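You operate a simulated robot arm through the tools that you are given. There is no shell and no other tool.

You run a simulated robot arm. Do the job below in one go: nothing can be reset, and whatever is moved stays where it is left.

Task
Plug in the work lamp, light it and tilt it out.
Fine: turn the blue switch off before the blue plug goes in the blue socket, then turn it on and press the white button once; leave the yellow switch.
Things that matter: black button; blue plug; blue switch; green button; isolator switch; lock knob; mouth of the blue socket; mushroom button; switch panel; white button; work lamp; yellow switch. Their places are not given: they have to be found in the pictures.

It is judged by the outcome, as a careful person would: the job done as asked, and still so three seconds after it is handed in. It fails if anything else is knocked over, pushed out of place, dropped, spilled or broken.

Robot
A 6-joint arm with a two-finger gripper, fixed in place. Base frame: the origin is at the foot of the arm, x ahead of it, y to its left, z up. Lengths are in mm, angles in degrees, forces in N, time in s.
Its first joint turns from -166.0 to 166.0 degrees. Payload 2.45 kg.
Tool frame: the origin (TCP) lies between the finger pads and is the grasp point; the fingertips stand 20 mm ahead of it; z points along the fingers, y is the line along which they close. The gripper opens to 140 mm. The gripper's body begins 168 mm behind the TCP.
Orientation is that of the tool frame in the base frame, as a unit quaternion [w, x, y, z]. With the fingers straight down and closing along the base's y, the tool's x points along the base's -x, its y along +y and its z along -z.

Tools
- The arm moves only by the tool send_rows. Its argument "deltas" is a list that holds one entry, the list of rows, each a list of 7 numbers: the shift along the tool's x, y, z in units of 25 mm (1.0 is 25 mm), then the turn, a rotation vector about the tool's x, y, z in units of 8 degrees (1.0 is 8 degrees), then the gripper command, from -1 (shut) to 1 (fully open), values between in proportion. In form: [[[x, y, z, rx, ry, rz, gripper], ...]]. A call has 1 to 20 rows; each row shifts and turns the commanded pose from where the row before left it, along the tool's axes as they then stand. A call with a number of a shift or a turn outside -1 to 1 is refused whole. A row lasts 0.2 s, in which the tool goes at most 50 mm and 8.6 degrees; a call with a longer step from one row to the next is refused whole, and so is a gripper value outside its range. A pose out of reach is approached as far as the arm can. The call stops where the force on the tool passes 40 N (or 10 N more than at its start, if that is more) or the arm is blocked; 0.2 s more then pass. Each finger travels about 45 mm/s and halts on what it meets, pressing with about 28 N; the grip force reading is that of the motor and also rises with nothing between the fingers. The clock runs only during rows and for 0.2 s after the last one: add rows that do not move to give the fingers time. The reply holds the time, the measured pose of the TCP, the force on the tool along the base axes, the opening and the grip force, in the units named above and with some noise, with the torque about the TCP (base axes, N m) and any sound that the robot's microphone picked up, and new pictures: "show" is both (left out), scene, wrist or none.
- Cameras (640 x 400 px; columns grow to the right, rows downward): "scene" is fixed at [51.6, -649.8, 1710]; the picture's right is [0.72, -0.69, 0.00], its down [-0.31, -0.32, -0.89] and it looks along [0.62, 0.65, -0.45] (base axes); focal length 333 px, centre (320, 200). "wrist" rides on the gripper at [78, 11, -209] in the tool frame; the picture's right is [-0.14, 0.99, 0.00], its down [-0.92, -0.13, -0.37] and it looks along [-0.37, -0.05, 0.93] (tool axes); focal length 280 px, centre (320, 200).
- point_at(camera, pixels): for up to 12 pixels [column, row] of the newest picture of that camera ("zoom" is the newest enlarged one), the place [x, y, z] in the base frame of the surface seen there, good to about 3 mm. The clock stands still meanwhile.
- enlarge(camera, box): a new picture of the part [left, top, right, bottom] of that camera's present view, enlarged. The clock stands still meanwhile.
- close_job(): hands the job in; it is judged then, once.

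Leave the gripper open and the arm clear of the work at the hand-in unless told otherwise.

The tools are called as a command line: name --argument value ..., lists and objects as JSON in quotes. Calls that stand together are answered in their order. send_rows: Moves the arm, as the interface text tells. Its arguments: {"type":"object","properties":{"deltas":{"type":"array","items":{"type":"array","items":{"type":"array","items":{"type":"number"}}}},"show":{"type":"string","enum":["both","scene","wrist","none"]}},"required":["deltas"]} The other tools are called the same way: point_at (camera, pixels) gives the place of the surface under pixels of a picture; enlarge (camera, box) takes an enlarged picture of a part of a camera's view; close_job () hands the job in.

At the start:

```text
clock: 0.0
eef_pos: [593.2, 236.9, 1458.6]
orientation: [-0.001, 0.0, 1.0, 0.0]
contact_force: [-0.9, 0.5, 0.0]
torque: [0.0, 0.01, 0.02]
grip_width: 139.7
gripper_force: 0.1
```

scene: 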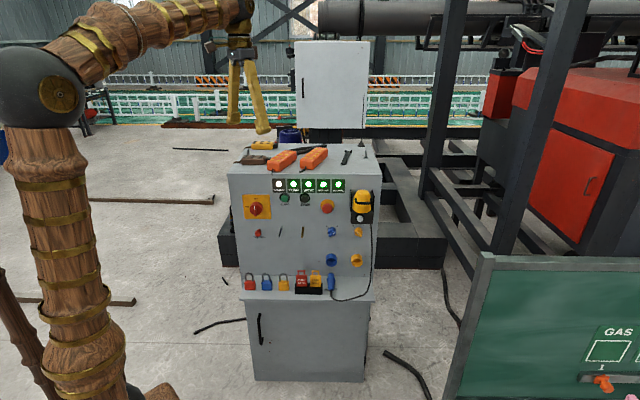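
wrist: 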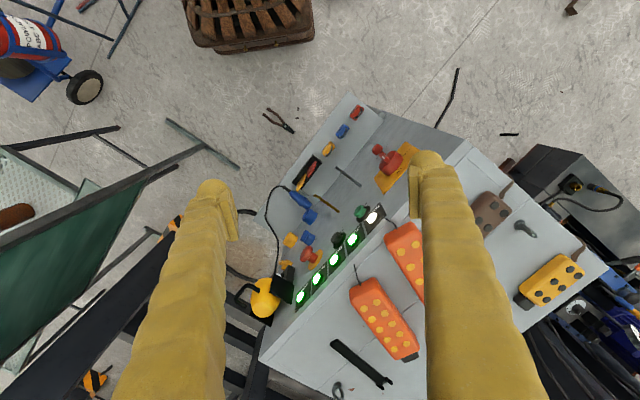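

I see a grey switch panel cabinet in the middle of the scene picture (columns 230-375, rows 145-300). I will enlarge it to identify the parts.

enlarge --camera "scene" --box '[220, 140, 390, 246]'

enlarge --camera "scene" --box '[225, 215, 385, 315]'

enlarge --camera "wrist" --box '[220, 90, 460, 330]'

```text
3.76 times, centred on (305, 193) of scene
```

zoom: 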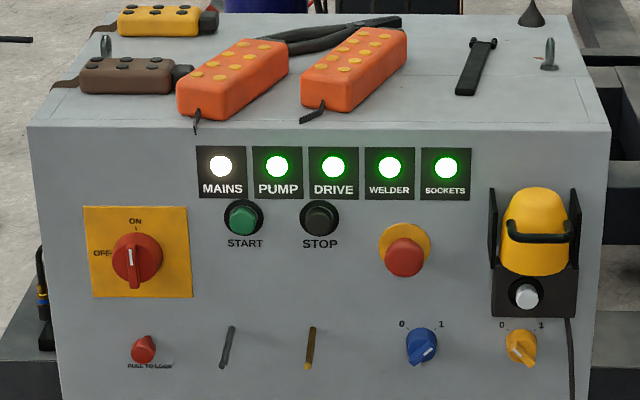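

```text
4.00 times, centred on (305, 265) of scene
```

zoom: 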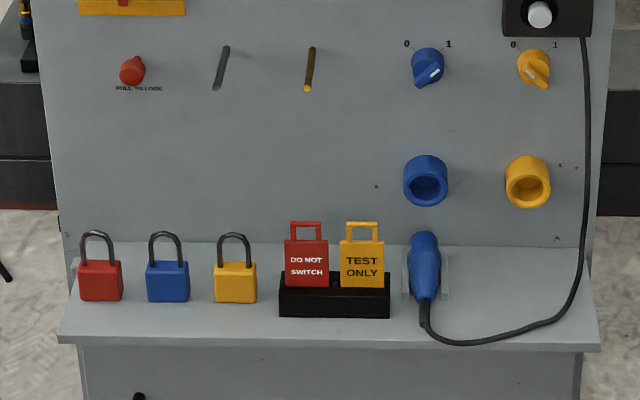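

```text
1.67 times, centred on (340, 210) of wrist
```

zoom: 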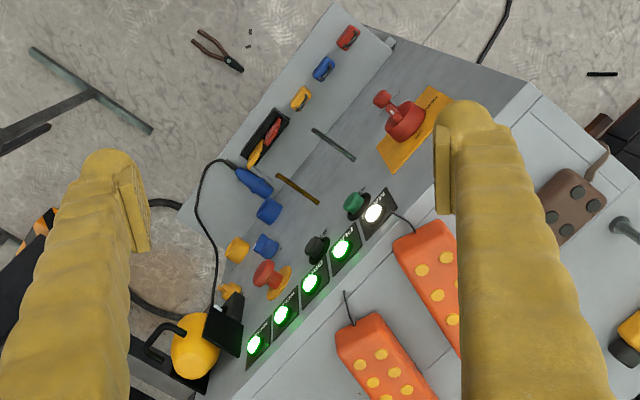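

The panel shows: the isolator, red/black/green items, a blue switch at about (331,232), a yellow switch (357,232), blue socket (331,260), yellow socket (356,260), blue plug lying on the shelf (331,280), and the lamp at (361,205) with a white button below. I measure the places of many of these.

enlarge --camera "scene" --box '[310, 180, 380, 244]'

enlarge --camera "scene" --box '[310, 240, 380, 304]'

point_at --camera "scene" --pixels '[[240, 180], [368, 180], [250, 265], [310, 260], [345, 245], [331, 232], [357, 232], [331, 260], [331, 280], [361, 218], [300, 300], [362, 200]]'

```text
6.25 times, centred on (345, 212) of scene
```

zoom: 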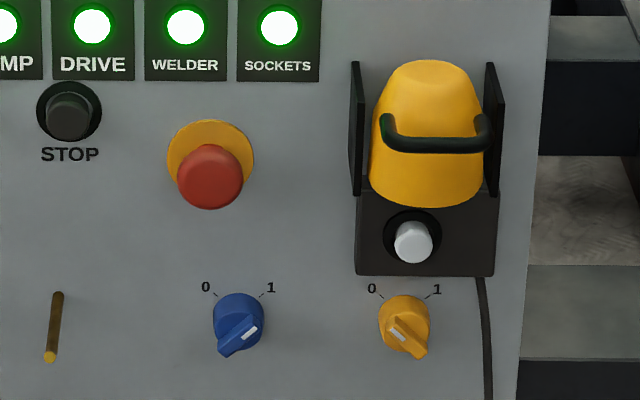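

```text
6.25 times, centred on (345, 272) of scene
```

zoom: 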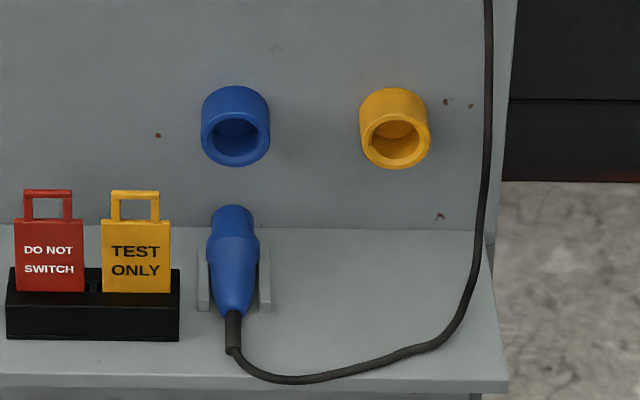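

```text
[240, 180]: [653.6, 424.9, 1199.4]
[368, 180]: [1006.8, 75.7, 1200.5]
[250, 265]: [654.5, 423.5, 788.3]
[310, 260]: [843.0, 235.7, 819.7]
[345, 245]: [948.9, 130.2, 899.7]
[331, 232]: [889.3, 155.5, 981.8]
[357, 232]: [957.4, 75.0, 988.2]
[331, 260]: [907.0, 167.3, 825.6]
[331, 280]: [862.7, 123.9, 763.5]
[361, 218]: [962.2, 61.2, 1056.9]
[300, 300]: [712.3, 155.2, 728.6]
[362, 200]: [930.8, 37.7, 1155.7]
```

Reading: the panel is a vertical plane with x+y≈1079, facing the camera (inward direction about [0.705, 0.709, 0]). The blue switch's white mark seems to point to 1 (on), the yellow one to 0. Before moving, I measure more panel points to fix its yaw precisely.

point_at --camera "scene" --pixels '[[238, 174], [262, 178], [290, 215], [310, 215], [345, 200], [345, 225], [345, 270], [372, 200], [270, 265], [320, 245], [367, 250], [255, 250]]'

enlarge --camera "scene" --box '[340, 180, 380, 230]'

```text
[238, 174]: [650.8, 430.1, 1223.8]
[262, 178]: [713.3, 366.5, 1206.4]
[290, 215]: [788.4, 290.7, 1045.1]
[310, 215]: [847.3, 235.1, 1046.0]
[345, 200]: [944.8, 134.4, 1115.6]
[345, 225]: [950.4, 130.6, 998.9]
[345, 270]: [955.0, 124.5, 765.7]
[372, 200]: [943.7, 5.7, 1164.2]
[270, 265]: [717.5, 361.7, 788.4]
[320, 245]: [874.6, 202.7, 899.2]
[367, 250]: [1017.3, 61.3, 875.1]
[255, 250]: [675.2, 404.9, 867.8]
```

```text
8.00 times, centred on (360, 205) of scene
```

zoom: 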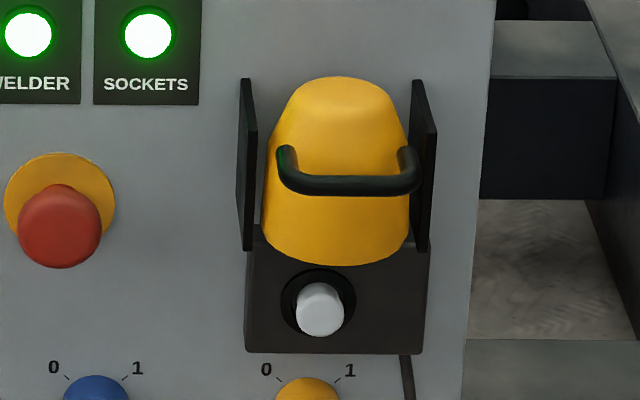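

The panel plane is x+y≈1079.5, so its yaw is 45°. Now I turn the tool about its own axis by 135° in place (high above everything), so that when I pitch up, the wrist camera will be above the fingers.

send_rows --deltas '[[[0, 0, 0, 0, 0, 0.99265, 1], [0, 0, 0, 0, 0, 0.99265, 1], [0, 0, 0, 0, 0, 0.99265, 1], [0, 0, 0, 0, 0, 0.99265, 1], [0, 0, 0, 0, 0, 0.99265, 1], [0, 0, 0, 0, 0, 0.99265, 1], [0, 0, 0, 0, 0, 0.99265, 1], [0, 0, 0, 0, 0, 0.99265, 1], [0, 0, 0, 0, 0, 0.99265, 1], [0, 0, 0, 0, 0, 0.99265, 1], [0, 0, 0, 0, 0, 0.99265, 1], [0, 0, 0, 0, 0, 0.99265, 1], [0, 0, 0, 0, 0, 0.99265, 1], [0, 0, 0, 0, 0, 0.99265, 1], [0, 0, 0, 0, 0, 0.99265, 1], [0, 0, 0, 0, 0, 0.99265, 1], [0, 0, 0, 0, 0, 0.99265, 1], [0, 0, 0, 0, 0, 0, 1]]]' --show "both"

```text
clock: 3.8
eef_pos: [593.5, 237.2, 1458.7]
orientation: [0.0, 0.924, 0.383, 0.0]
contact_force: [0.4, -0.7, 0.0]
torque: [-0.01, -0.03, 0.03]
grip_width: 139.9
gripper_force: 0.0
```

scene: 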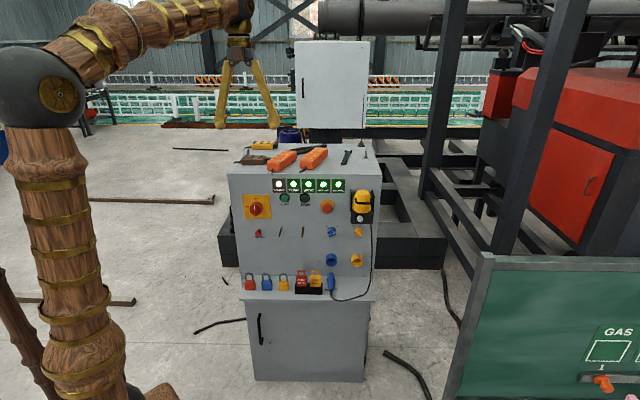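
wrist: 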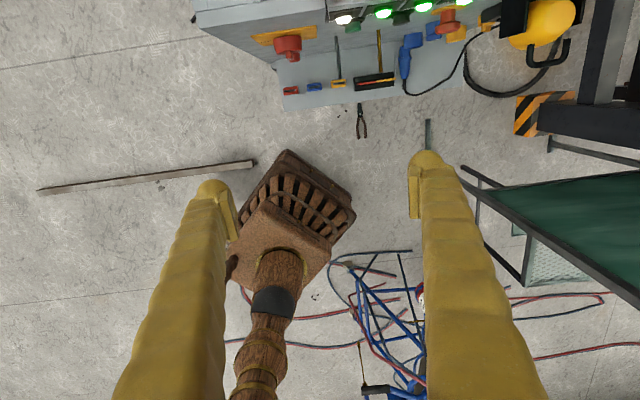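

The tool's x now points to the panel. Next I back off about 140 mm from the panel and pitch the tool up 90° so it faces the panel.

send_rows --deltas '[[[-0.95, 0, 0, 0, 0, 0, 1], [-0.95, 0, 0, 0, 0, 0, 1], [-0.95, 0, 0, 0, 0, 0, 1], [-0.95, 0, 0, 0, 0, 0, 1], [-0.95, 0, 0, 0, 0, 0, 1], [-0.95, 0, 0, 0, 0, 0, 1], [0, 0, 0, 0, 0.9375, 0, 1], [0, 0, 0, 0, 0.9375, 0, 1], [0, 0, 0, 0, 0.9375, 0, 1], [0, 0, 0, 0, 0.9375, 0, 1], [0, 0, 0, 0, 0.9375, 0, 1], [0, 0, 0, 0, 0.9375, 0, 1], [0, 0, 0, 0, 0.9375, 0, 1], [0, 0, 0, 0, 0.9375, 0, 1], [0, 0, 0, 0, 0.9375, 0, 1], [0, 0, 0, 0, 0.9375, 0, 1], [0, 0, 0, 0, 0.9375, 0, 1], [0, 0, 0, 0, 0.9375, 0, 1], [0, 0, 0, 0, 0, 0, 1]]]' --show "both"

```text
clock: 7.8
eef_pos: [492.5, 133.9, 1460.8]
orientation: [-0.271, 0.653, 0.27, 0.654]
contact_force: [-0.1, -0.1, -0.3]
torque: [-0.02, -0.03, -0.02]
grip_width: 139.9
gripper_force: 0.1
```

scene: 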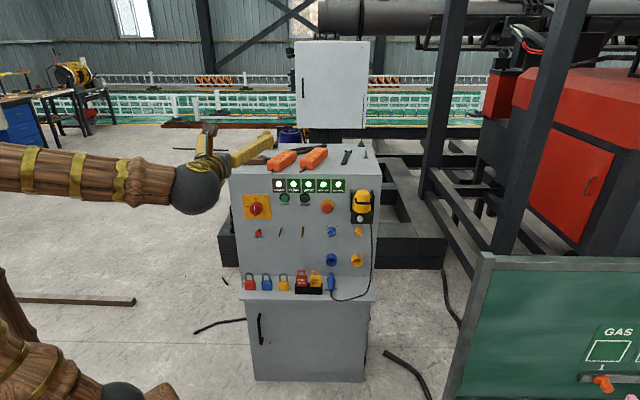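
wrist: 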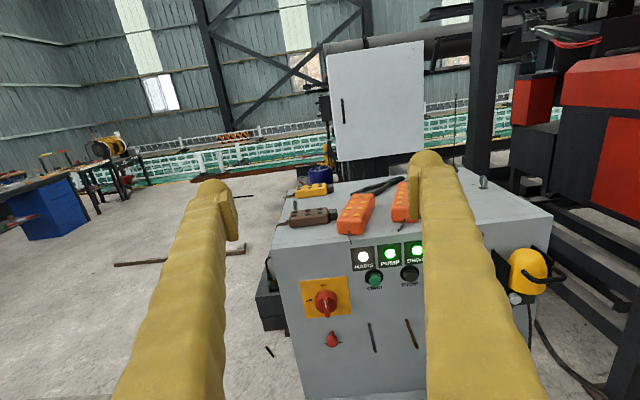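

The tool now faces the panel with the camera above it. I move right (+270 mm) and down (−460 mm) staying ~320 mm away from the panel, to look at the blue switch column.

send_rows --deltas '[[[-0.97, 0.57, 0, 0, 0, 0, 1], [-0.97, 0.57, 0, 0, 0, 0, 1], [-0.97, 0.57, 0, 0, 0, 0, 1], [-0.97, 0.57, 0, 0, 0, 0, 1], [-0.97, 0.57, 0, 0, 0, 0, 1], [-0.97, 0.57, 0, 0, 0, 0, 1], [-0.97, 0.57, 0, 0, 0, 0, 1], [-0.97, 0.57, 0, 0, 0, 0, 1], [-0.97, 0.57, 0, 0, 0, 0, 1], [-0.97, 0.57, 0, 0, 0, 0, 1], [-0.97, 0.57, 0, 0, 0, 0, 1], [-0.97, 0.57, 0, 0, 0, 0, 1], [-0.97, 0.57, 0, 0, 0, 0, 1], [-0.97, 0.57, 0, 0, 0, 0, 1], [-0.97, 0.57, 0, 0, 0, 0, 1], [-0.97, 0.57, 0, 0, 0, 0, 1], [-0.97, 0.57, 0, 0, 0, 0, 1], [-0.97, 0.57, 0, 0, 0, 0, 1], [-0.97, 0.57, 0, 0, 0, 0, 1], [0, 0, 0, 0, 0, 0, 1]]]' --show "both"

```text
clock: 12.0
eef_pos: [682.7, -55.0, 1001.2]
orientation: [-0.271, 0.653, 0.271, 0.653]
contact_force: [0.5, 0.3, 0.1]
torque: [0.02, -0.02, 0.02]
grip_width: 140.0
gripper_force: 0.0
```

scene: 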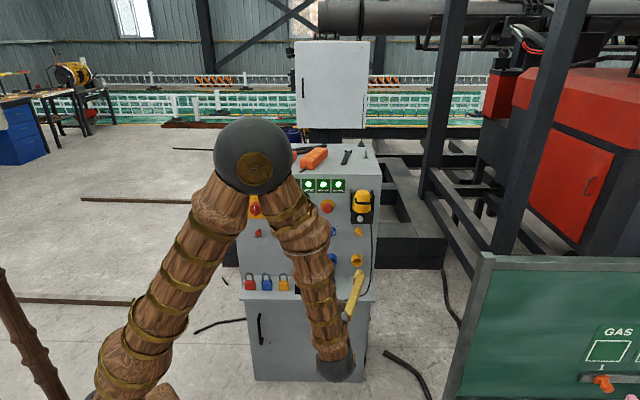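
wrist: 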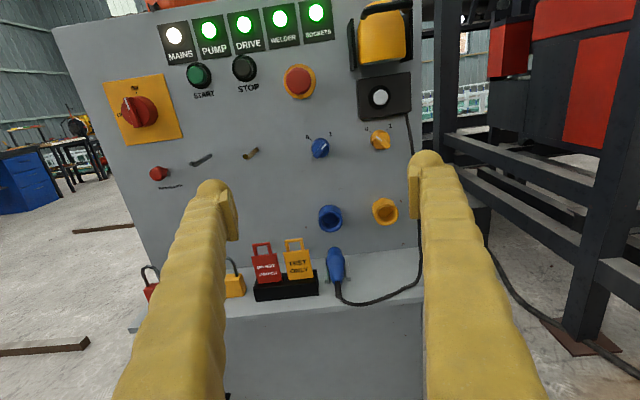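

A clear view of the panel from the front. I enlarge the switch/lamp area and the sockets/plug area.

enlarge --camera "wrist" --box '[270, 100, 430, 200]'

enlarge --camera "wrist" --box '[290, 0, 430, 120]'

enlarge --camera "wrist" --box '[270, 190, 430, 320]'

point_at --camera "wrist" --pixels '[[319, 149], [325, 143], [315, 157], [330, 218], [330, 209], [320, 217], [341, 216], [335, 255], [336, 280], [324, 275], [347, 275], [331, 228]]'

```text
4.00 times, centred on (350, 150) of wrist
```

zoom: 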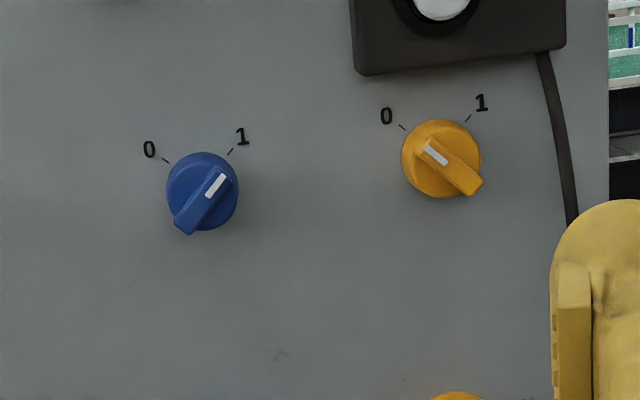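

```text
3.33 times, centred on (360, 60) of wrist
```

zoom: 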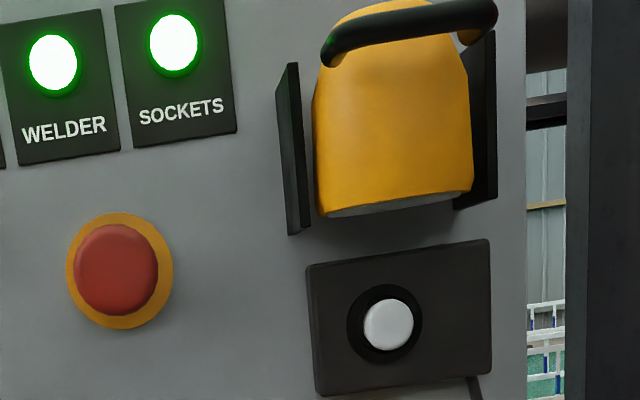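

```text
3.08 times, centred on (350, 255) of wrist
```

zoom: 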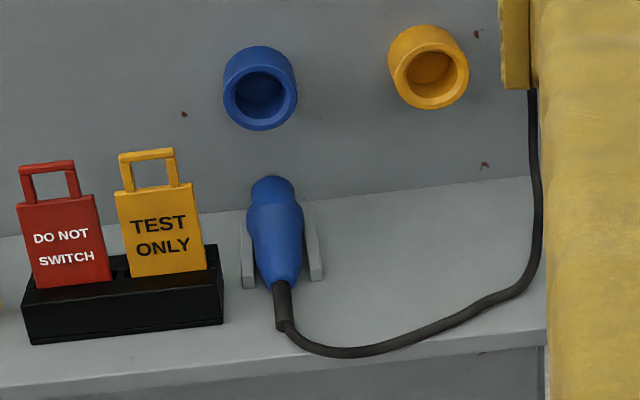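

```text
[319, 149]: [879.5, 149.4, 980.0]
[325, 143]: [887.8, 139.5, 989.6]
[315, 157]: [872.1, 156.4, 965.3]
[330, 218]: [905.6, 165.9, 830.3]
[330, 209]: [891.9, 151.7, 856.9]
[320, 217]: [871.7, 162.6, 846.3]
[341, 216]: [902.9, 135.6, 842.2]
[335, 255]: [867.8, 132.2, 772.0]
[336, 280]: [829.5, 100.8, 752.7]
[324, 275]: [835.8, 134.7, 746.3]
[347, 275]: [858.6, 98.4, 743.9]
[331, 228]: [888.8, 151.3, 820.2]
```

The blue switch's white mark points to 1 (on); the yellow points to 0. The socket mouth is at about (330,218), the plug nose points to the panel. I move closer to the switch to measure its axis: TCP forward 150 mm, and down a little.

send_rows --deltas '[[[-0.5, 0, 1, 0, 0, 0, 1], [-0.5, 0, 1, 0, 0, 0, 1], [0, 0, 1, 0, 0, 0, 1], [0, 0, 1, 0, 0, 0, 1], [0, 0, 1, 0, 0, 0, 1], [0, 0, 1, 0, 0, 0, 1], [0, 0, 0, 0, 0, 0, 1]]]' --show "both"

```text
clock: 13.6
eef_pos: [789.0, 50.8, 974.9]
orientation: [-0.271, 0.653, 0.271, 0.653]
contact_force: [-0.2, 0.2, -0.5]
torque: [0.0, 0.01, -0.03]
grip_width: 140.0
gripper_force: 0.2
```

scene: 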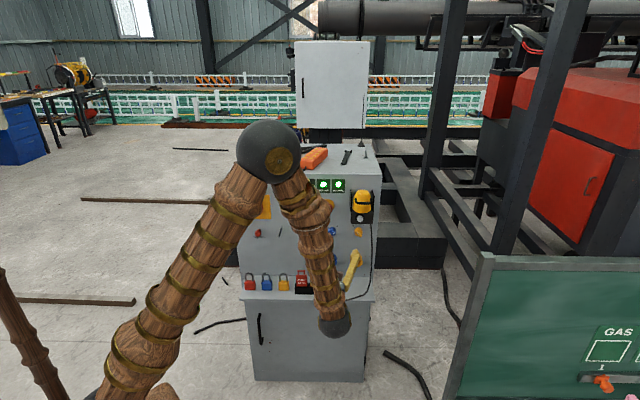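
wrist: 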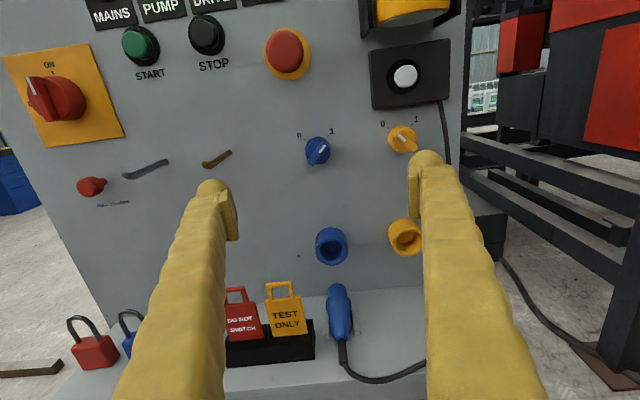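

I enlarge on the blue switch and the white button area for measurement.

enlarge --camera "wrist" --box '[288, 120, 352, 180]'

point_at --camera "wrist" --pixels '[[311, 142], [326, 140], [330, 150], [325, 162], [308, 160], [305, 150], [318, 151], [323, 145], [312, 160], [404, 76], [285, 50], [300, 240]]'

```text
6.67 times, centred on (320, 150) of wrist
```

zoom: 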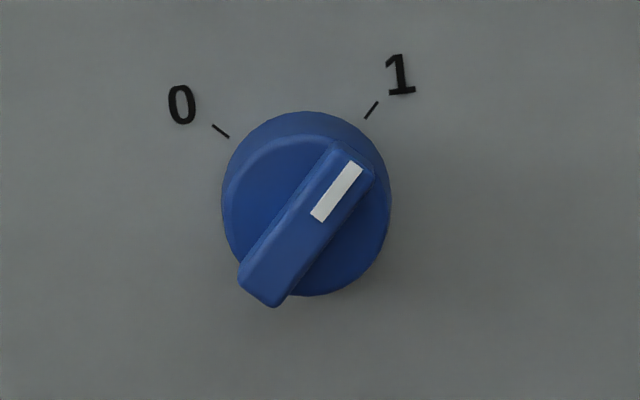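

```text
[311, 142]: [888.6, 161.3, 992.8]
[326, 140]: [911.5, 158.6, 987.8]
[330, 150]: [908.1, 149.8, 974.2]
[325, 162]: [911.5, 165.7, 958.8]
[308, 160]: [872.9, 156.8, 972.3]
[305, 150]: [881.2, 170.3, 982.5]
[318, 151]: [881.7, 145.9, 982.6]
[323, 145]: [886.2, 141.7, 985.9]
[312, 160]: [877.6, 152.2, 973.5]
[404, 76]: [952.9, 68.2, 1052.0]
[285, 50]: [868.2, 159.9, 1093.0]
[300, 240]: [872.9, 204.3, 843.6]
```

I measure points of the knob on the enlarged picture: bar ends, bar centre, disc rim.

point_at --camera "zoom" --pixels '[[352, 162], [262, 285], [305, 225], [336, 190], [280, 255], [340, 150], [368, 180], [245, 265], [275, 298], [250, 170], [370, 240], [310, 118]]'

```text
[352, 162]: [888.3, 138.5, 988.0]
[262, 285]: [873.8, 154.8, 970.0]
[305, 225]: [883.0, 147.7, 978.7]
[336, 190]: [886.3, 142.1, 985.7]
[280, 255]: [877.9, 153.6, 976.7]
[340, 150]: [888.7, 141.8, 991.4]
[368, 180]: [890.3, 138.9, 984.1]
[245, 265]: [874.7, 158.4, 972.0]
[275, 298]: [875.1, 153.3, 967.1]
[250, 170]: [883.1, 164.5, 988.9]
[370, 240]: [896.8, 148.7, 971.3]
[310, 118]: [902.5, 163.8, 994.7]
```

The knob's bar is at s≈520, z≈979 (about [885,149,979]), lying at 45° toward "1", its face ~36 mm out of the panel and the bar ~14 mm tall. I narrow the gripper to 50 mm, roll +45° so that fingers close across the bar, and move to a pre-grasp ~20 mm short.

send_rows --deltas '[[[0.16, -0.08, 0, 0, 0, 0, -0.2857], [0, 0, 0, 0, 0, 0.9375, -0.2857], [0, 0, 0, 0, 0, 0.9375, -0.2857], [0, 0, 0, 0, 0, 0.9375, -0.2857], [0, 0, 0, 0, 0, 0.9375, -0.2857], [0, 0, 0, 0, 0, 0.9375, -0.2857], [0, 0, 0, 0, 0, 0.9375, -0.2857], [0, 0, 0.9, 0, 0, 0, -0.2857], [0, 0, 0.9, 0, 0, 0, -0.2857], [0, 0, 0.9, 0, 0, 0, -0.2857], [0, 0, 0.9, 0, 0, 0, -0.2857], [0, 0, 0, 0, 0, 0, -0.2857], [0, 0, 0, 0, 0, 0, -0.2857]]]' --show "both"

```text
clock: 16.4
eef_pos: [851.5, 117.1, 978.4]
orientation: [-0.5, 0.707, -0.001, 0.5]
contact_force: [-0.5, -0.4, -0.5]
torque: [-0.02, -0.02, 0.03]
grip_width: 50.2
gripper_force: 0.0
```

scene: 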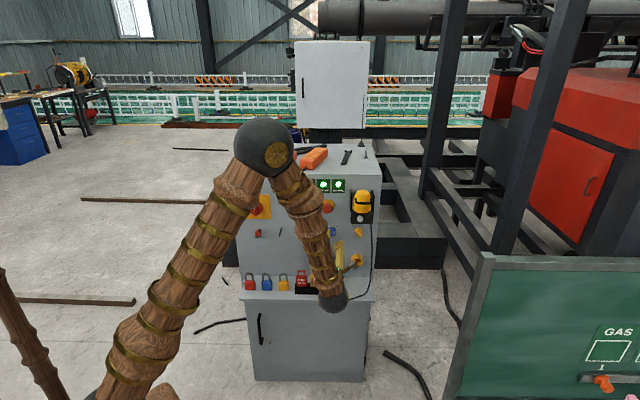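
wrist: 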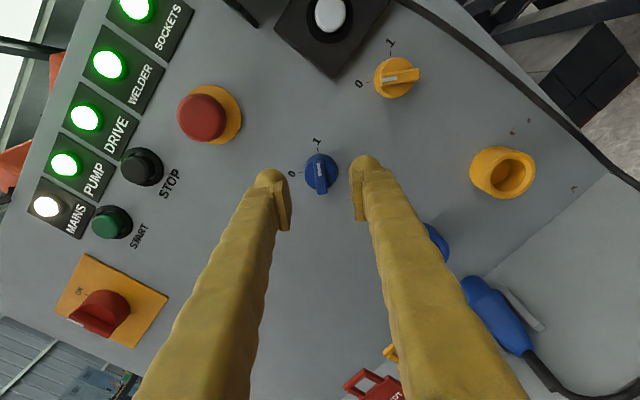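

The bar at (321,173) lies centred between the fingers (pads at ~287 and ~357). I advance 33 mm so that the pads straddle the bar, then close.

send_rows --deltas '[[[0, 0, 0.5, 0, 0, 0, -0.2857], [0, 0, 0.5, 0, 0, 0, -0.2857], [0, 0, 0.34, 0, 0, 0, -0.2857], [0, 0, 0, 0, 0, 0, -0.2857], [0, 0, 0, 0, 0, 0, -1], [0, 0, 0, 0, 0, 0, -1], [0, 0, 0, 0, 0, 0, -1], [0, 0, 0, 0, 0, 0, -1]]]' --show "both"

```text
clock: 18.2
eef_pos: [874.0, 141.4, 977.3]
orientation: [-0.499, 0.707, -0.001, 0.5]
contact_force: [8.8, -1.3, -5.0]
torque: [-0.01, 0.0, -0.08]
grip_width: 9.1
gripper_force: 37.1
```

scene: 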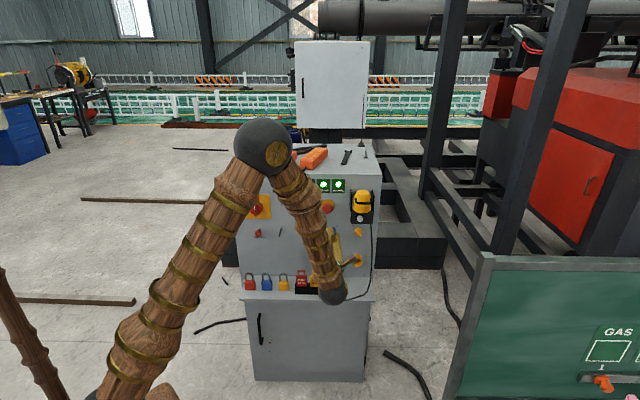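
wrist: 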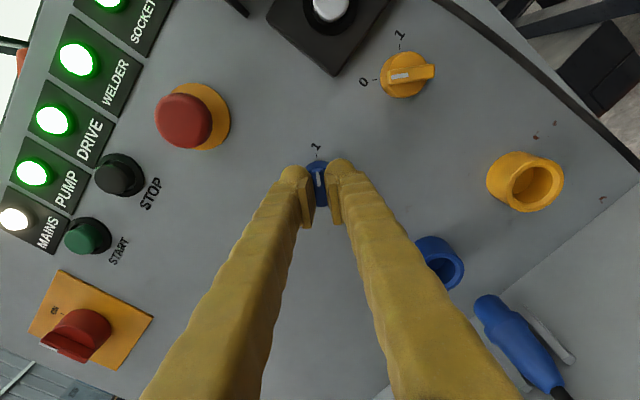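

The bar is gripped (9.1 mm) with small force. Now I turn counter-clockwise (as seen from the front) by 90° about the tool axis, from 1 to 0.

send_rows --deltas '[[[0, 0, 0, 0, 0, -0.9375, -1], [0, 0, 0, 0, 0, -0.9375, -1], [0, 0, 0, 0, 0, -0.9375, -1], [0, 0, 0, 0, 0, -0.9375, -1], [0, 0, 0, 0, 0, -0.9375, -1], [0, 0, 0, 0, 0, -0.9375, -1], [0, 0, 0, 0, 0, -0.9375, -1], [0, 0, 0, 0, 0, -0.9375, -1], [0, 0, 0, 0, 0, -0.9375, -1], [0, 0, 0, 0, 0, -0.9375, -1], [0, 0, 0, 0, 0, -0.9375, -1], [0, 0, 0, 0, 0, -0.9375, -1], [0, 0, 0, 0, 0, 0, -1]]]' --show "both"

```text
clock: 21.0
eef_pos: [875.5, 140.8, 978.0]
orientation: [0.001, 0.5, 0.5, 0.707]
contact_force: [-12.5, -23.3, -16.8]
torque: [-0.15, 0.19, -0.1]
grip_width: 8.7
gripper_force: 36.5
```

scene: 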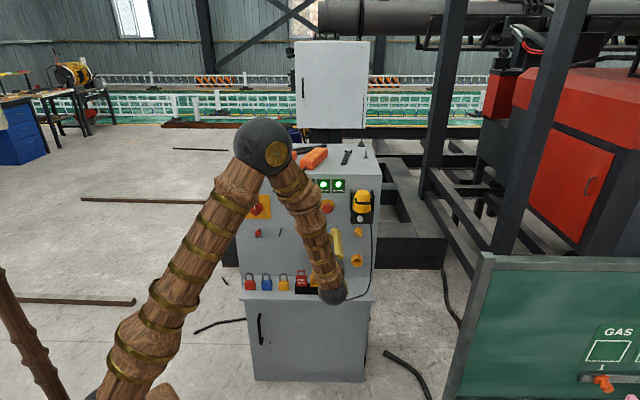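
wrist: 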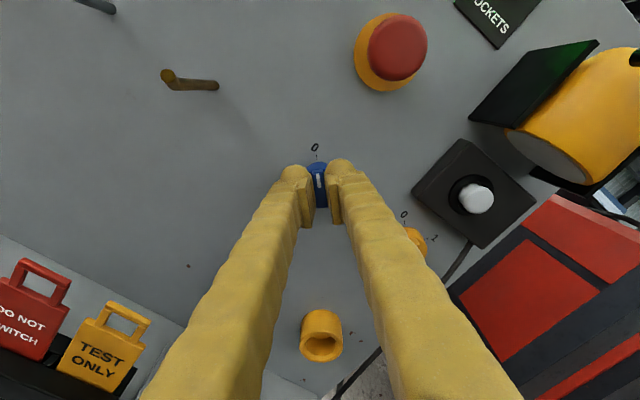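

The switch now points at 0 (white mark under the "0" at (316,147)). I open the fingers to 50 mm and retreat.

send_rows --deltas '[[[0, 0, 0, 0, 0, 0, -0.2857], [0, 0, 0, 0, 0, 0, -0.2857], [0, 0, 0, 0, 0, 0, -0.2857], [0, 0, 0, 0, 0, 0, -0.2857], [0, 0, -0.5, 0, 0, 0, -0.2857], [0, 0, -0.9, 0, 0, 0, -0.2857], [0, 0, -0.9, 0, 0, 0, -0.2857], [0, 0, -0.9, 0, 0, 0, -0.2857], [0, 0, -0.9, 0, 0, 0, -0.2857], [0, 0, 0, 0, 0, 0, -0.2857]]]' --show "both"

```text
clock: 23.2
eef_pos: [803.1, 67.2, 979.2]
orientation: [0.0, 0.5, 0.5, 0.707]
contact_force: [-0.5, 0.5, 0.3]
torque: [-0.04, -0.03, 0.01]
grip_width: 49.8
gripper_force: 0.0
```

scene: 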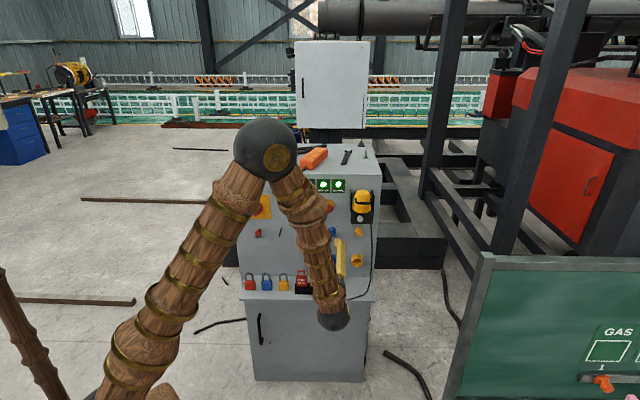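
wrist: 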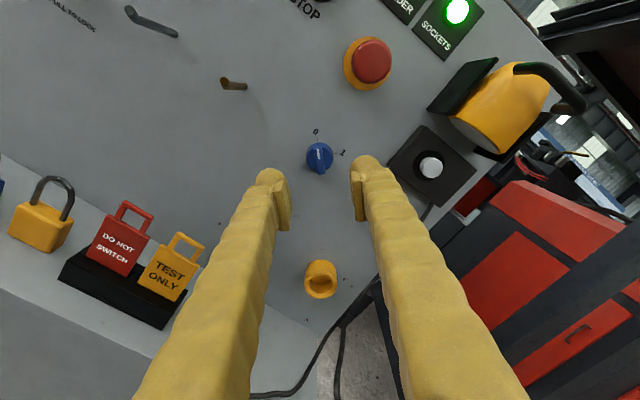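

The blue switch points to 0 now. I roll back level (+45°), then lower and step back to look at the socket and plug.

send_rows --deltas '[[[0, 0, 0, 0, 0, 0.9375, -0.2857], [0, 0, 0, 0, 0, 0.9375, -0.2857], [0, 0, 0, 0, 0, 0.9375, -0.2857], [0, 0, 0, 0, 0, 0.9375, -0.2857], [0, 0, 0, 0, 0, 0.9375, -0.2857], [0, 0, 0, 0, 0, 0.9375, -0.2857], [-0.8, 0, -0.6, 0, 0, 0, 0.2], [-0.8, 0, -0.6, 0, 0, 0, 0.6], [-0.8, 0, -0.6, 0, 0, 0, 1], [-0.8, 0, -0.6, 0, 0, 0, 1], [0, 0, 0, 0, 0, 0, 1], [0, 0, 0, 0, 0, 0, 1]]]' --show "wrist"

```text
clock: 25.8
eef_pos: [760.9, 24.1, 896.9]
orientation: [-0.27, 0.653, 0.27, 0.653]
contact_force: [0.6, -0.1, 0.6]
torque: [0.0, -0.01, 0.01]
grip_width: 139.8
gripper_force: 0.1
```

wrist: 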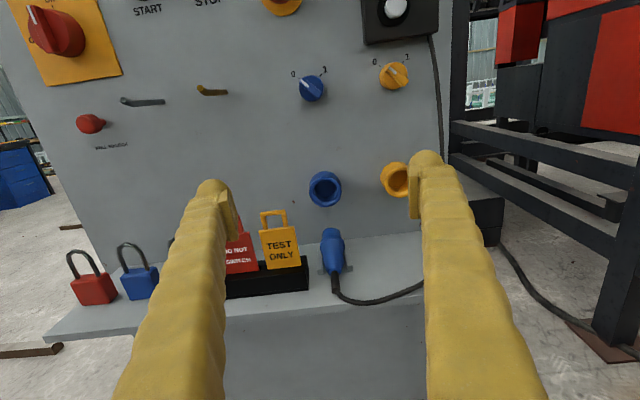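

Now I enlarge the socket and the plug for precise measurement.

enlarge --camera "wrist" --box '[280, 220, 376, 280]'

point_at --camera "zoom" --pixels '[[353, 55], [353, 80], [353, 130], [355, 180], [355, 230], [358, 265], [300, 130], [410, 130], [280, 330], [440, 325], [480, 200], [290, 270]]'

enlarge --camera "wrist" --box '[277, 158, 373, 218]'

point_at --camera "zoom" --pixels '[[205, 210], [430, 200], [320, 95], [325, 300], [320, 200], [250, 140], [390, 140], [330, 270], [250, 280], [400, 270], [100, 200], [530, 200]]'

```text
6.67 times, centred on (328, 250) of wrist
```

zoom: 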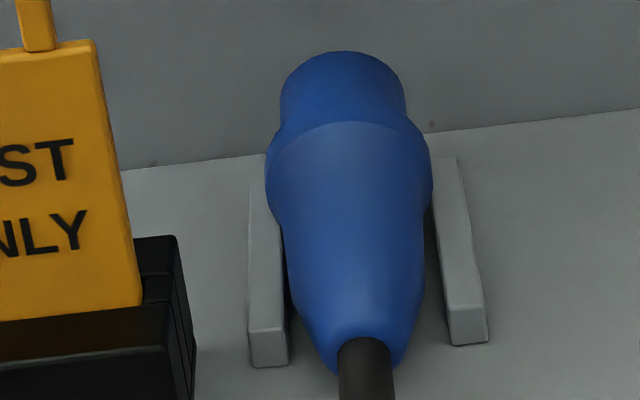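

```text
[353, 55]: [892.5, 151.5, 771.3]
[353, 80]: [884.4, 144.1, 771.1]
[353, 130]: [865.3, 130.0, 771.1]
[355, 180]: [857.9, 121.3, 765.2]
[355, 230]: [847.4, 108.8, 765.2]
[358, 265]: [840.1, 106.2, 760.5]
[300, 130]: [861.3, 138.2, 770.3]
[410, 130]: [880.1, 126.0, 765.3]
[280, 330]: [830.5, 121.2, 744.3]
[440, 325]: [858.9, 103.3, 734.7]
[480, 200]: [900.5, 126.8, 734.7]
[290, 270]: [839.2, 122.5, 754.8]
```

```text
6.67 times, centred on (325, 188) of wrist
```

zoom: 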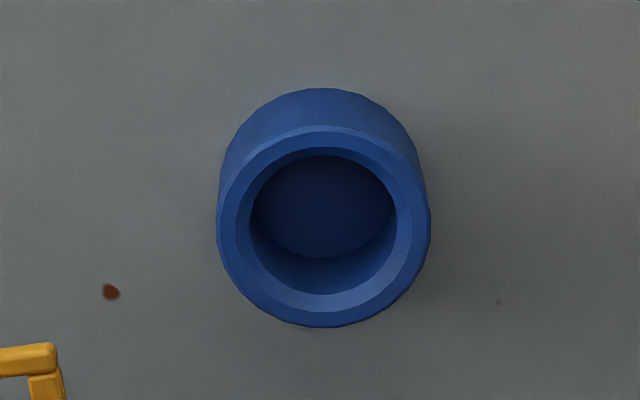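

```text
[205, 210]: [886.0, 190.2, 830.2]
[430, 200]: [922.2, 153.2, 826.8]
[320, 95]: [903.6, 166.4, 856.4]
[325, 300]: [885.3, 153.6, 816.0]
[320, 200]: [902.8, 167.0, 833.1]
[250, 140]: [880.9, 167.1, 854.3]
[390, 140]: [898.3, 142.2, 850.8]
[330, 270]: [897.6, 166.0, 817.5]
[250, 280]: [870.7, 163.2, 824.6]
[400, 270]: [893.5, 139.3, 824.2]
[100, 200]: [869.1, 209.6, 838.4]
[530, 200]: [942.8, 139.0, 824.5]
```

Socket axis is about s≈520.5, z≈832 (horizontal, rim at t≈735, mouth ~33 mm); plug axis s≈520.5, z≈754, nose tip t≈738, collar ~37 mm wide. I need the cradle walls' tops and the tag stand's right edge, so I measure those.

enlarge --camera "wrist" --box '[270, 230, 366, 290]'

point_at --camera "wrist" --pixels '[[319, 255], [320, 262], [322, 268], [347, 250], [350, 262], [303, 258], [307, 265], [308, 272], [308, 285], [300, 262], [357, 270], [356, 250]]'

```text
6.67 times, centred on (318, 260) of wrist
```

zoom: 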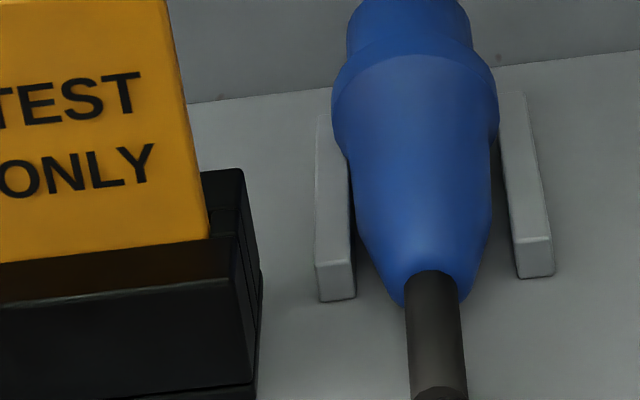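

```text
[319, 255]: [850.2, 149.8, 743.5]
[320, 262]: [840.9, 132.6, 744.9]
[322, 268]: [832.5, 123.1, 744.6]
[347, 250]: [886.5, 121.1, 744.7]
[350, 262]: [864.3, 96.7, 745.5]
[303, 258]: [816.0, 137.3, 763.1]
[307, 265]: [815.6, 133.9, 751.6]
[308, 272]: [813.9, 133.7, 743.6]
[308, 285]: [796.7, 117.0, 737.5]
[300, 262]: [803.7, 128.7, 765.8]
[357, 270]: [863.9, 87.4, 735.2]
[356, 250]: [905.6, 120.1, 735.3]
```

The stand's right edge is at s≈481 (top z≈766), and the walls' tops are z≈744.6. To know the true room my fingers need, I measure the fingers' own surfaces and the tag's edges in the wrist picture.

point_at --camera "wrist" --pixels '[[200, 192], [212, 182], [228, 190], [237, 220], [237, 238], [190, 215], [183, 240], [297, 240], [288, 213], [299, 264], [275, 290], [417, 200]]'

enlarge --camera "wrist" --box '[160, 160, 256, 220]'

```text
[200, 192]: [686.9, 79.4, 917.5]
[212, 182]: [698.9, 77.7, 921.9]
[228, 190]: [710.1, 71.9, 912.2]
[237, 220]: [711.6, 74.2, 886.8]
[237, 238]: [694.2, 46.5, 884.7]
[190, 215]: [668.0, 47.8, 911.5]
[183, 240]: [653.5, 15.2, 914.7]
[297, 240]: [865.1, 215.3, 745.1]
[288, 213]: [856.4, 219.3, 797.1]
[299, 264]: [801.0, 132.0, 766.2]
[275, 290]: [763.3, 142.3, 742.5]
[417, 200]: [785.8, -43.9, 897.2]
```

```text
6.67 times, centred on (208, 190) of wrist
```

zoom: 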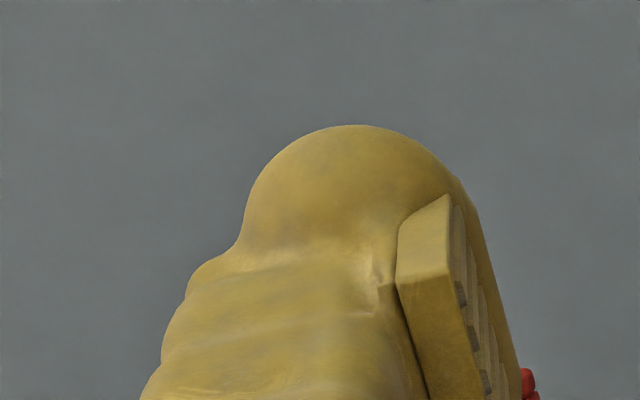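

By the spec the fingers are 36×14 mm, so a level grip just above the cradle walls with ~38 mm opening fits between stand and plug. I check the cord's height where the right finger would pass over it.

point_at --camera "wrist" --pixels '[[335, 282], [337, 290], [342, 297], [348, 300], [355, 301], [365, 302], [380, 301], [400, 295], [330, 310], [330, 303], [334, 270], [360, 310]]'

enlarge --camera "wrist" --box '[300, 260, 396, 320]'

```text
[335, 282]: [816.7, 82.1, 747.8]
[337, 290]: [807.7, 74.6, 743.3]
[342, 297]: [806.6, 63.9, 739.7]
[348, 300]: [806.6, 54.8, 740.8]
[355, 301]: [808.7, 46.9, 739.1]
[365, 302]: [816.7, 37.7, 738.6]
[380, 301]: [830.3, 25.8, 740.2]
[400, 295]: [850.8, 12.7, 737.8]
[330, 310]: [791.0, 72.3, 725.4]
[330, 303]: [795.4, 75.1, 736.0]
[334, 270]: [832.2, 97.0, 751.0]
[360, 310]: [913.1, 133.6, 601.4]
```

```text
6.67 times, centred on (348, 290) of wrist
```

zoom: 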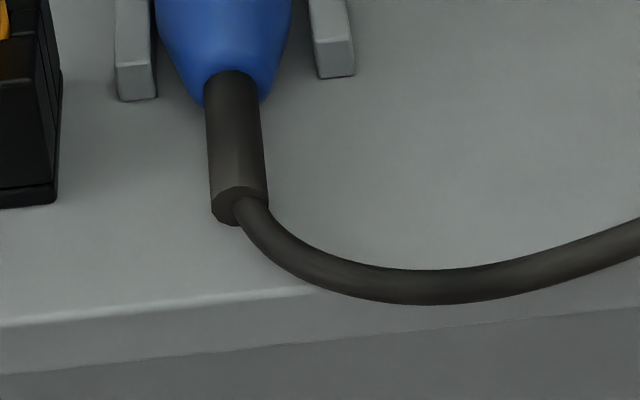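

The cord top is only z≈741 there, so a finger bottom at z≈748 clears it. I set the opening to 38 mm and lower to z≈766 in front of the shelf, then look.

send_rows --deltas '[[[-0.8727, 0, 0, 0, 0, 0, -0.457], [-0.8727, 0, 0, 0, 0, 0, -0.457], [-0.8727, 0, 0, 0, 0, 0, -0.457], [-0.8727, 0, 0, 0, 0, 0, -0.457], [-0.8727, 0, 0, 0, 0, 0, -0.457], [-0.8727, 0, 0, 0, 0, 0, -0.457], [0, 0, 0, 0, 0, 0, -0.457], [0, 0, 0, 0, 0, 0, -0.457]]]' --show "both"

```text
clock: 27.6
eef_pos: [757.7, 24.8, 768.3]
orientation: [-0.271, 0.653, 0.27, 0.653]
contact_force: [0.7, 0.0, -0.6]
torque: [-0.03, -0.06, -0.05]
grip_width: 37.9
gripper_force: 0.0
```

scene: 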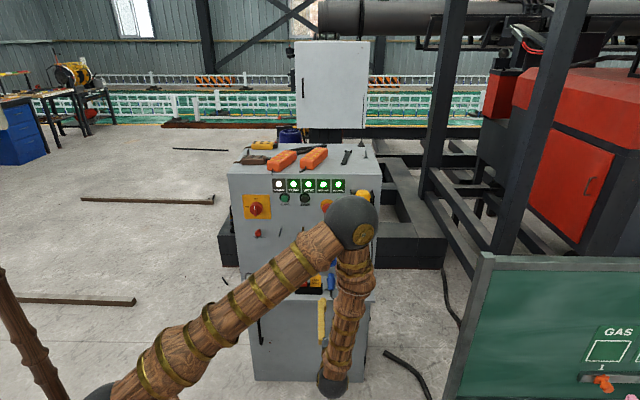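
wrist: 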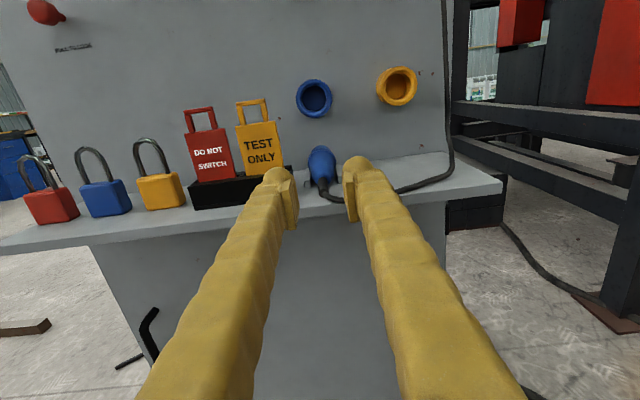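

I poll the pose again with still rows to average the noise, and enlarge on the plug between the fingers.

send_rows --deltas '[[[0, 0, 0, 0, 0, 0, -0.457], [0, 0, 0, 0, 0, 0, -0.457]]]' --show "wrist"

enlarge --camera "wrist" --box '[272, 130, 368, 190]'

```text
clock: 28.2
eef_pos: [758.5, 25.0, 768.6]
orientation: [-0.271, 0.653, 0.271, 0.653]
contact_force: [0.1, -0.1, 0.0]
torque: [-0.03, 0.04, 0.02]
grip_width: 37.8
gripper_force: 0.0
```

wrist: 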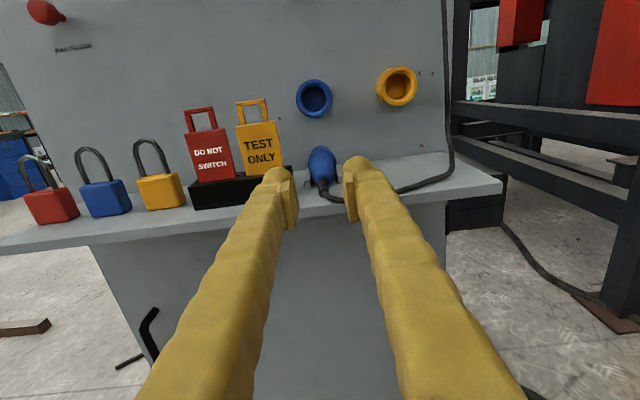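

```text
6.67 times, centred on (320, 160) of wrist
```

zoom: 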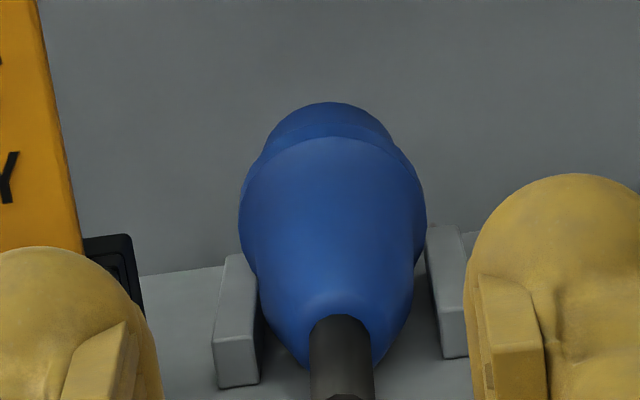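

The plug axis is at s≈520; my TCP reads s≈518.6, z≈768.5. I shift right 2.7 mm, down 3 mm, set opening 44 mm, and go forward ~70 mm until fingertips are beside the plug's tail, then look.

send_rows --deltas '[[[-0.12, 0.108, 0, 0, 0, 0, -0.3714], [0, 0, 0, 0, 0, 0, -0.3714], [0, 0, 0.7, 0, 0, 0, -0.3714], [0, 0, 0.7, 0, 0, 0, -0.3714], [0, 0, 0.7, 0, 0, 0, -0.3714], [0, 0, 0.7, 0, 0, 0, -0.3714], [0, 0, 0, 0, 0, 0, -0.3714]]]' --show "both"

enlarge --camera "wrist" --box '[240, 120, 400, 220]'

```text
clock: 29.8
eef_pos: [809.3, 72.4, 767.7]
orientation: [-0.271, 0.653, 0.27, 0.653]
contact_force: [-0.3, 0.3, 0.9]
torque: [0.0, 0.01, -0.01]
grip_width: 44.1
gripper_force: 0.1
```

scene: 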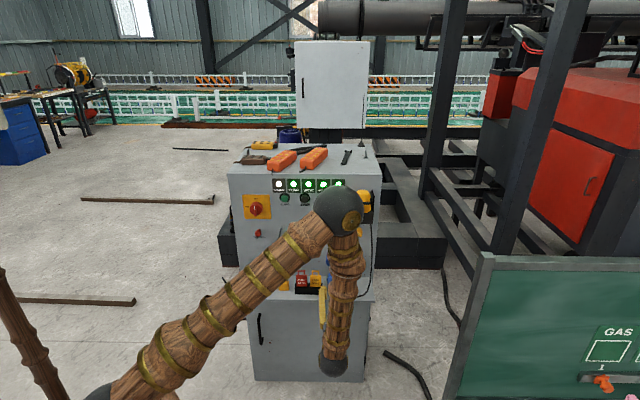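
wrist: 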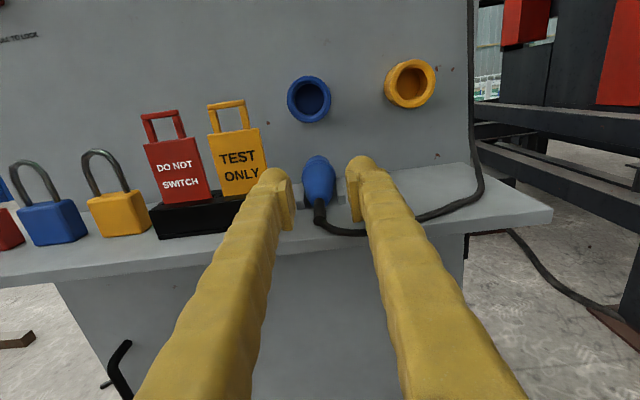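

```text
4.00 times, centred on (320, 170) of wrist
```

zoom: 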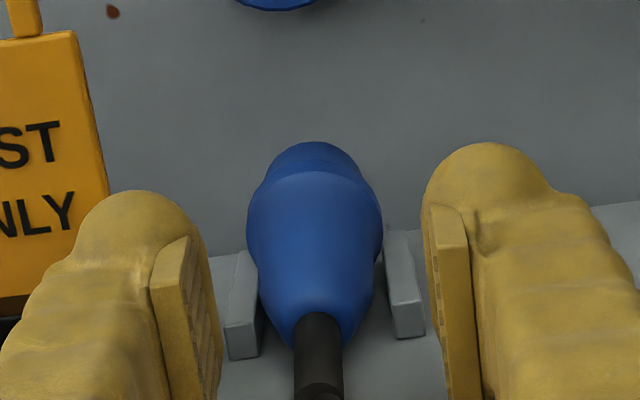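

The plug is well centred between the fingers. The z reading (767.7) is higher than I commanded; I poll again with still rows to see whether it settles.

send_rows --deltas '[[[0, 0, 0, 0, 0, 0, -0.3714], [0, 0, 0, 0, 0, 0, -0.3714], [0, 0, 0, 0, 0, 0, -0.3714]]]' --show "none"

```text
clock: 30.6
eef_pos: [810.6, 72.4, 766.1]
orientation: [-0.27, 0.653, 0.271, 0.653]
contact_force: [0.4, 0.9, -0.7]
torque: [-0.06, 0.02, -0.01]
grip_width: 44.3
gripper_force: 0.0
```

Pose averages s≈521.5, t≈624, z≈766. I go forward ~61 mm in moderate steps (and 1 mm down) so the pads straddle the plug behind its ring.

send_rows --deltas '[[[-0.04, 0, 0.4, 0, 0, 0, -0.3714], [0, 0, 0.4, 0, 0, 0, -0.3714], [0, 0, 0.4, 0, 0, 0, -0.3714], [0, 0, 0.4, 0, 0, 0, -0.3714], [0, 0, 0.4, 0, 0, 0, -0.3714], [0, 0, 0.4, 0, 0, 0, -0.3714], [0, 0, 0, 0, 0, 0, -0.3714], [0, 0, 0, 0, 0, 0, -0.3714]]]' --show "both"

enlarge --camera "wrist" --box '[240, 120, 400, 220]'

```text
clock: 31.1
eef_pos: [817.7, 77.6, 765.8]
orientation: [-0.269, 0.654, 0.27, 0.654]
contact_force: [-6.8, -11.9, 1.1]
torque: [-0.07, 0.08, 0.51]
grip_width: 42.3
gripper_force: 0.0
stopped in row 2: the force on the tool passed its limit at 72 N (the readings are from after the stop); the commanded pose is now the measured one
```

scene: 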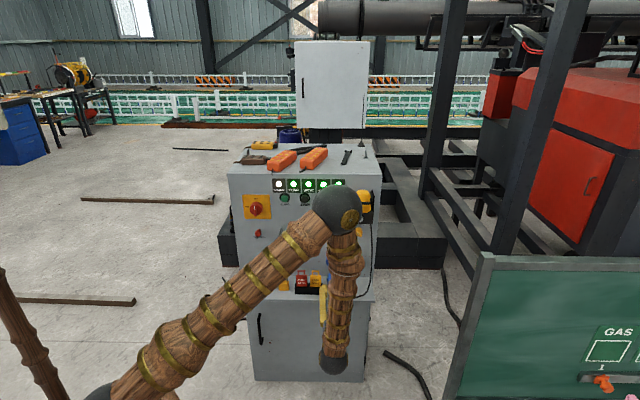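
wrist: 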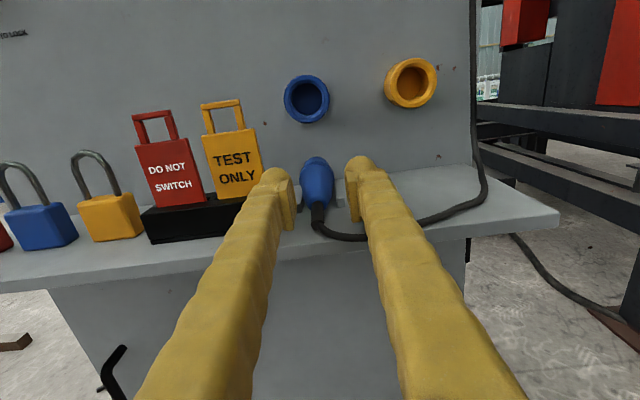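

```text
4.00 times, centred on (320, 170) of wrist
```

zoom: 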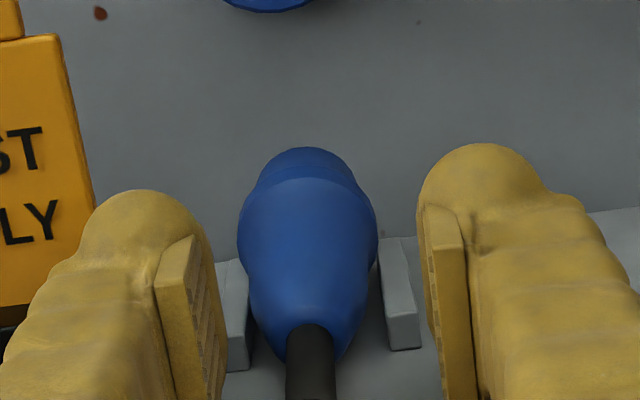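

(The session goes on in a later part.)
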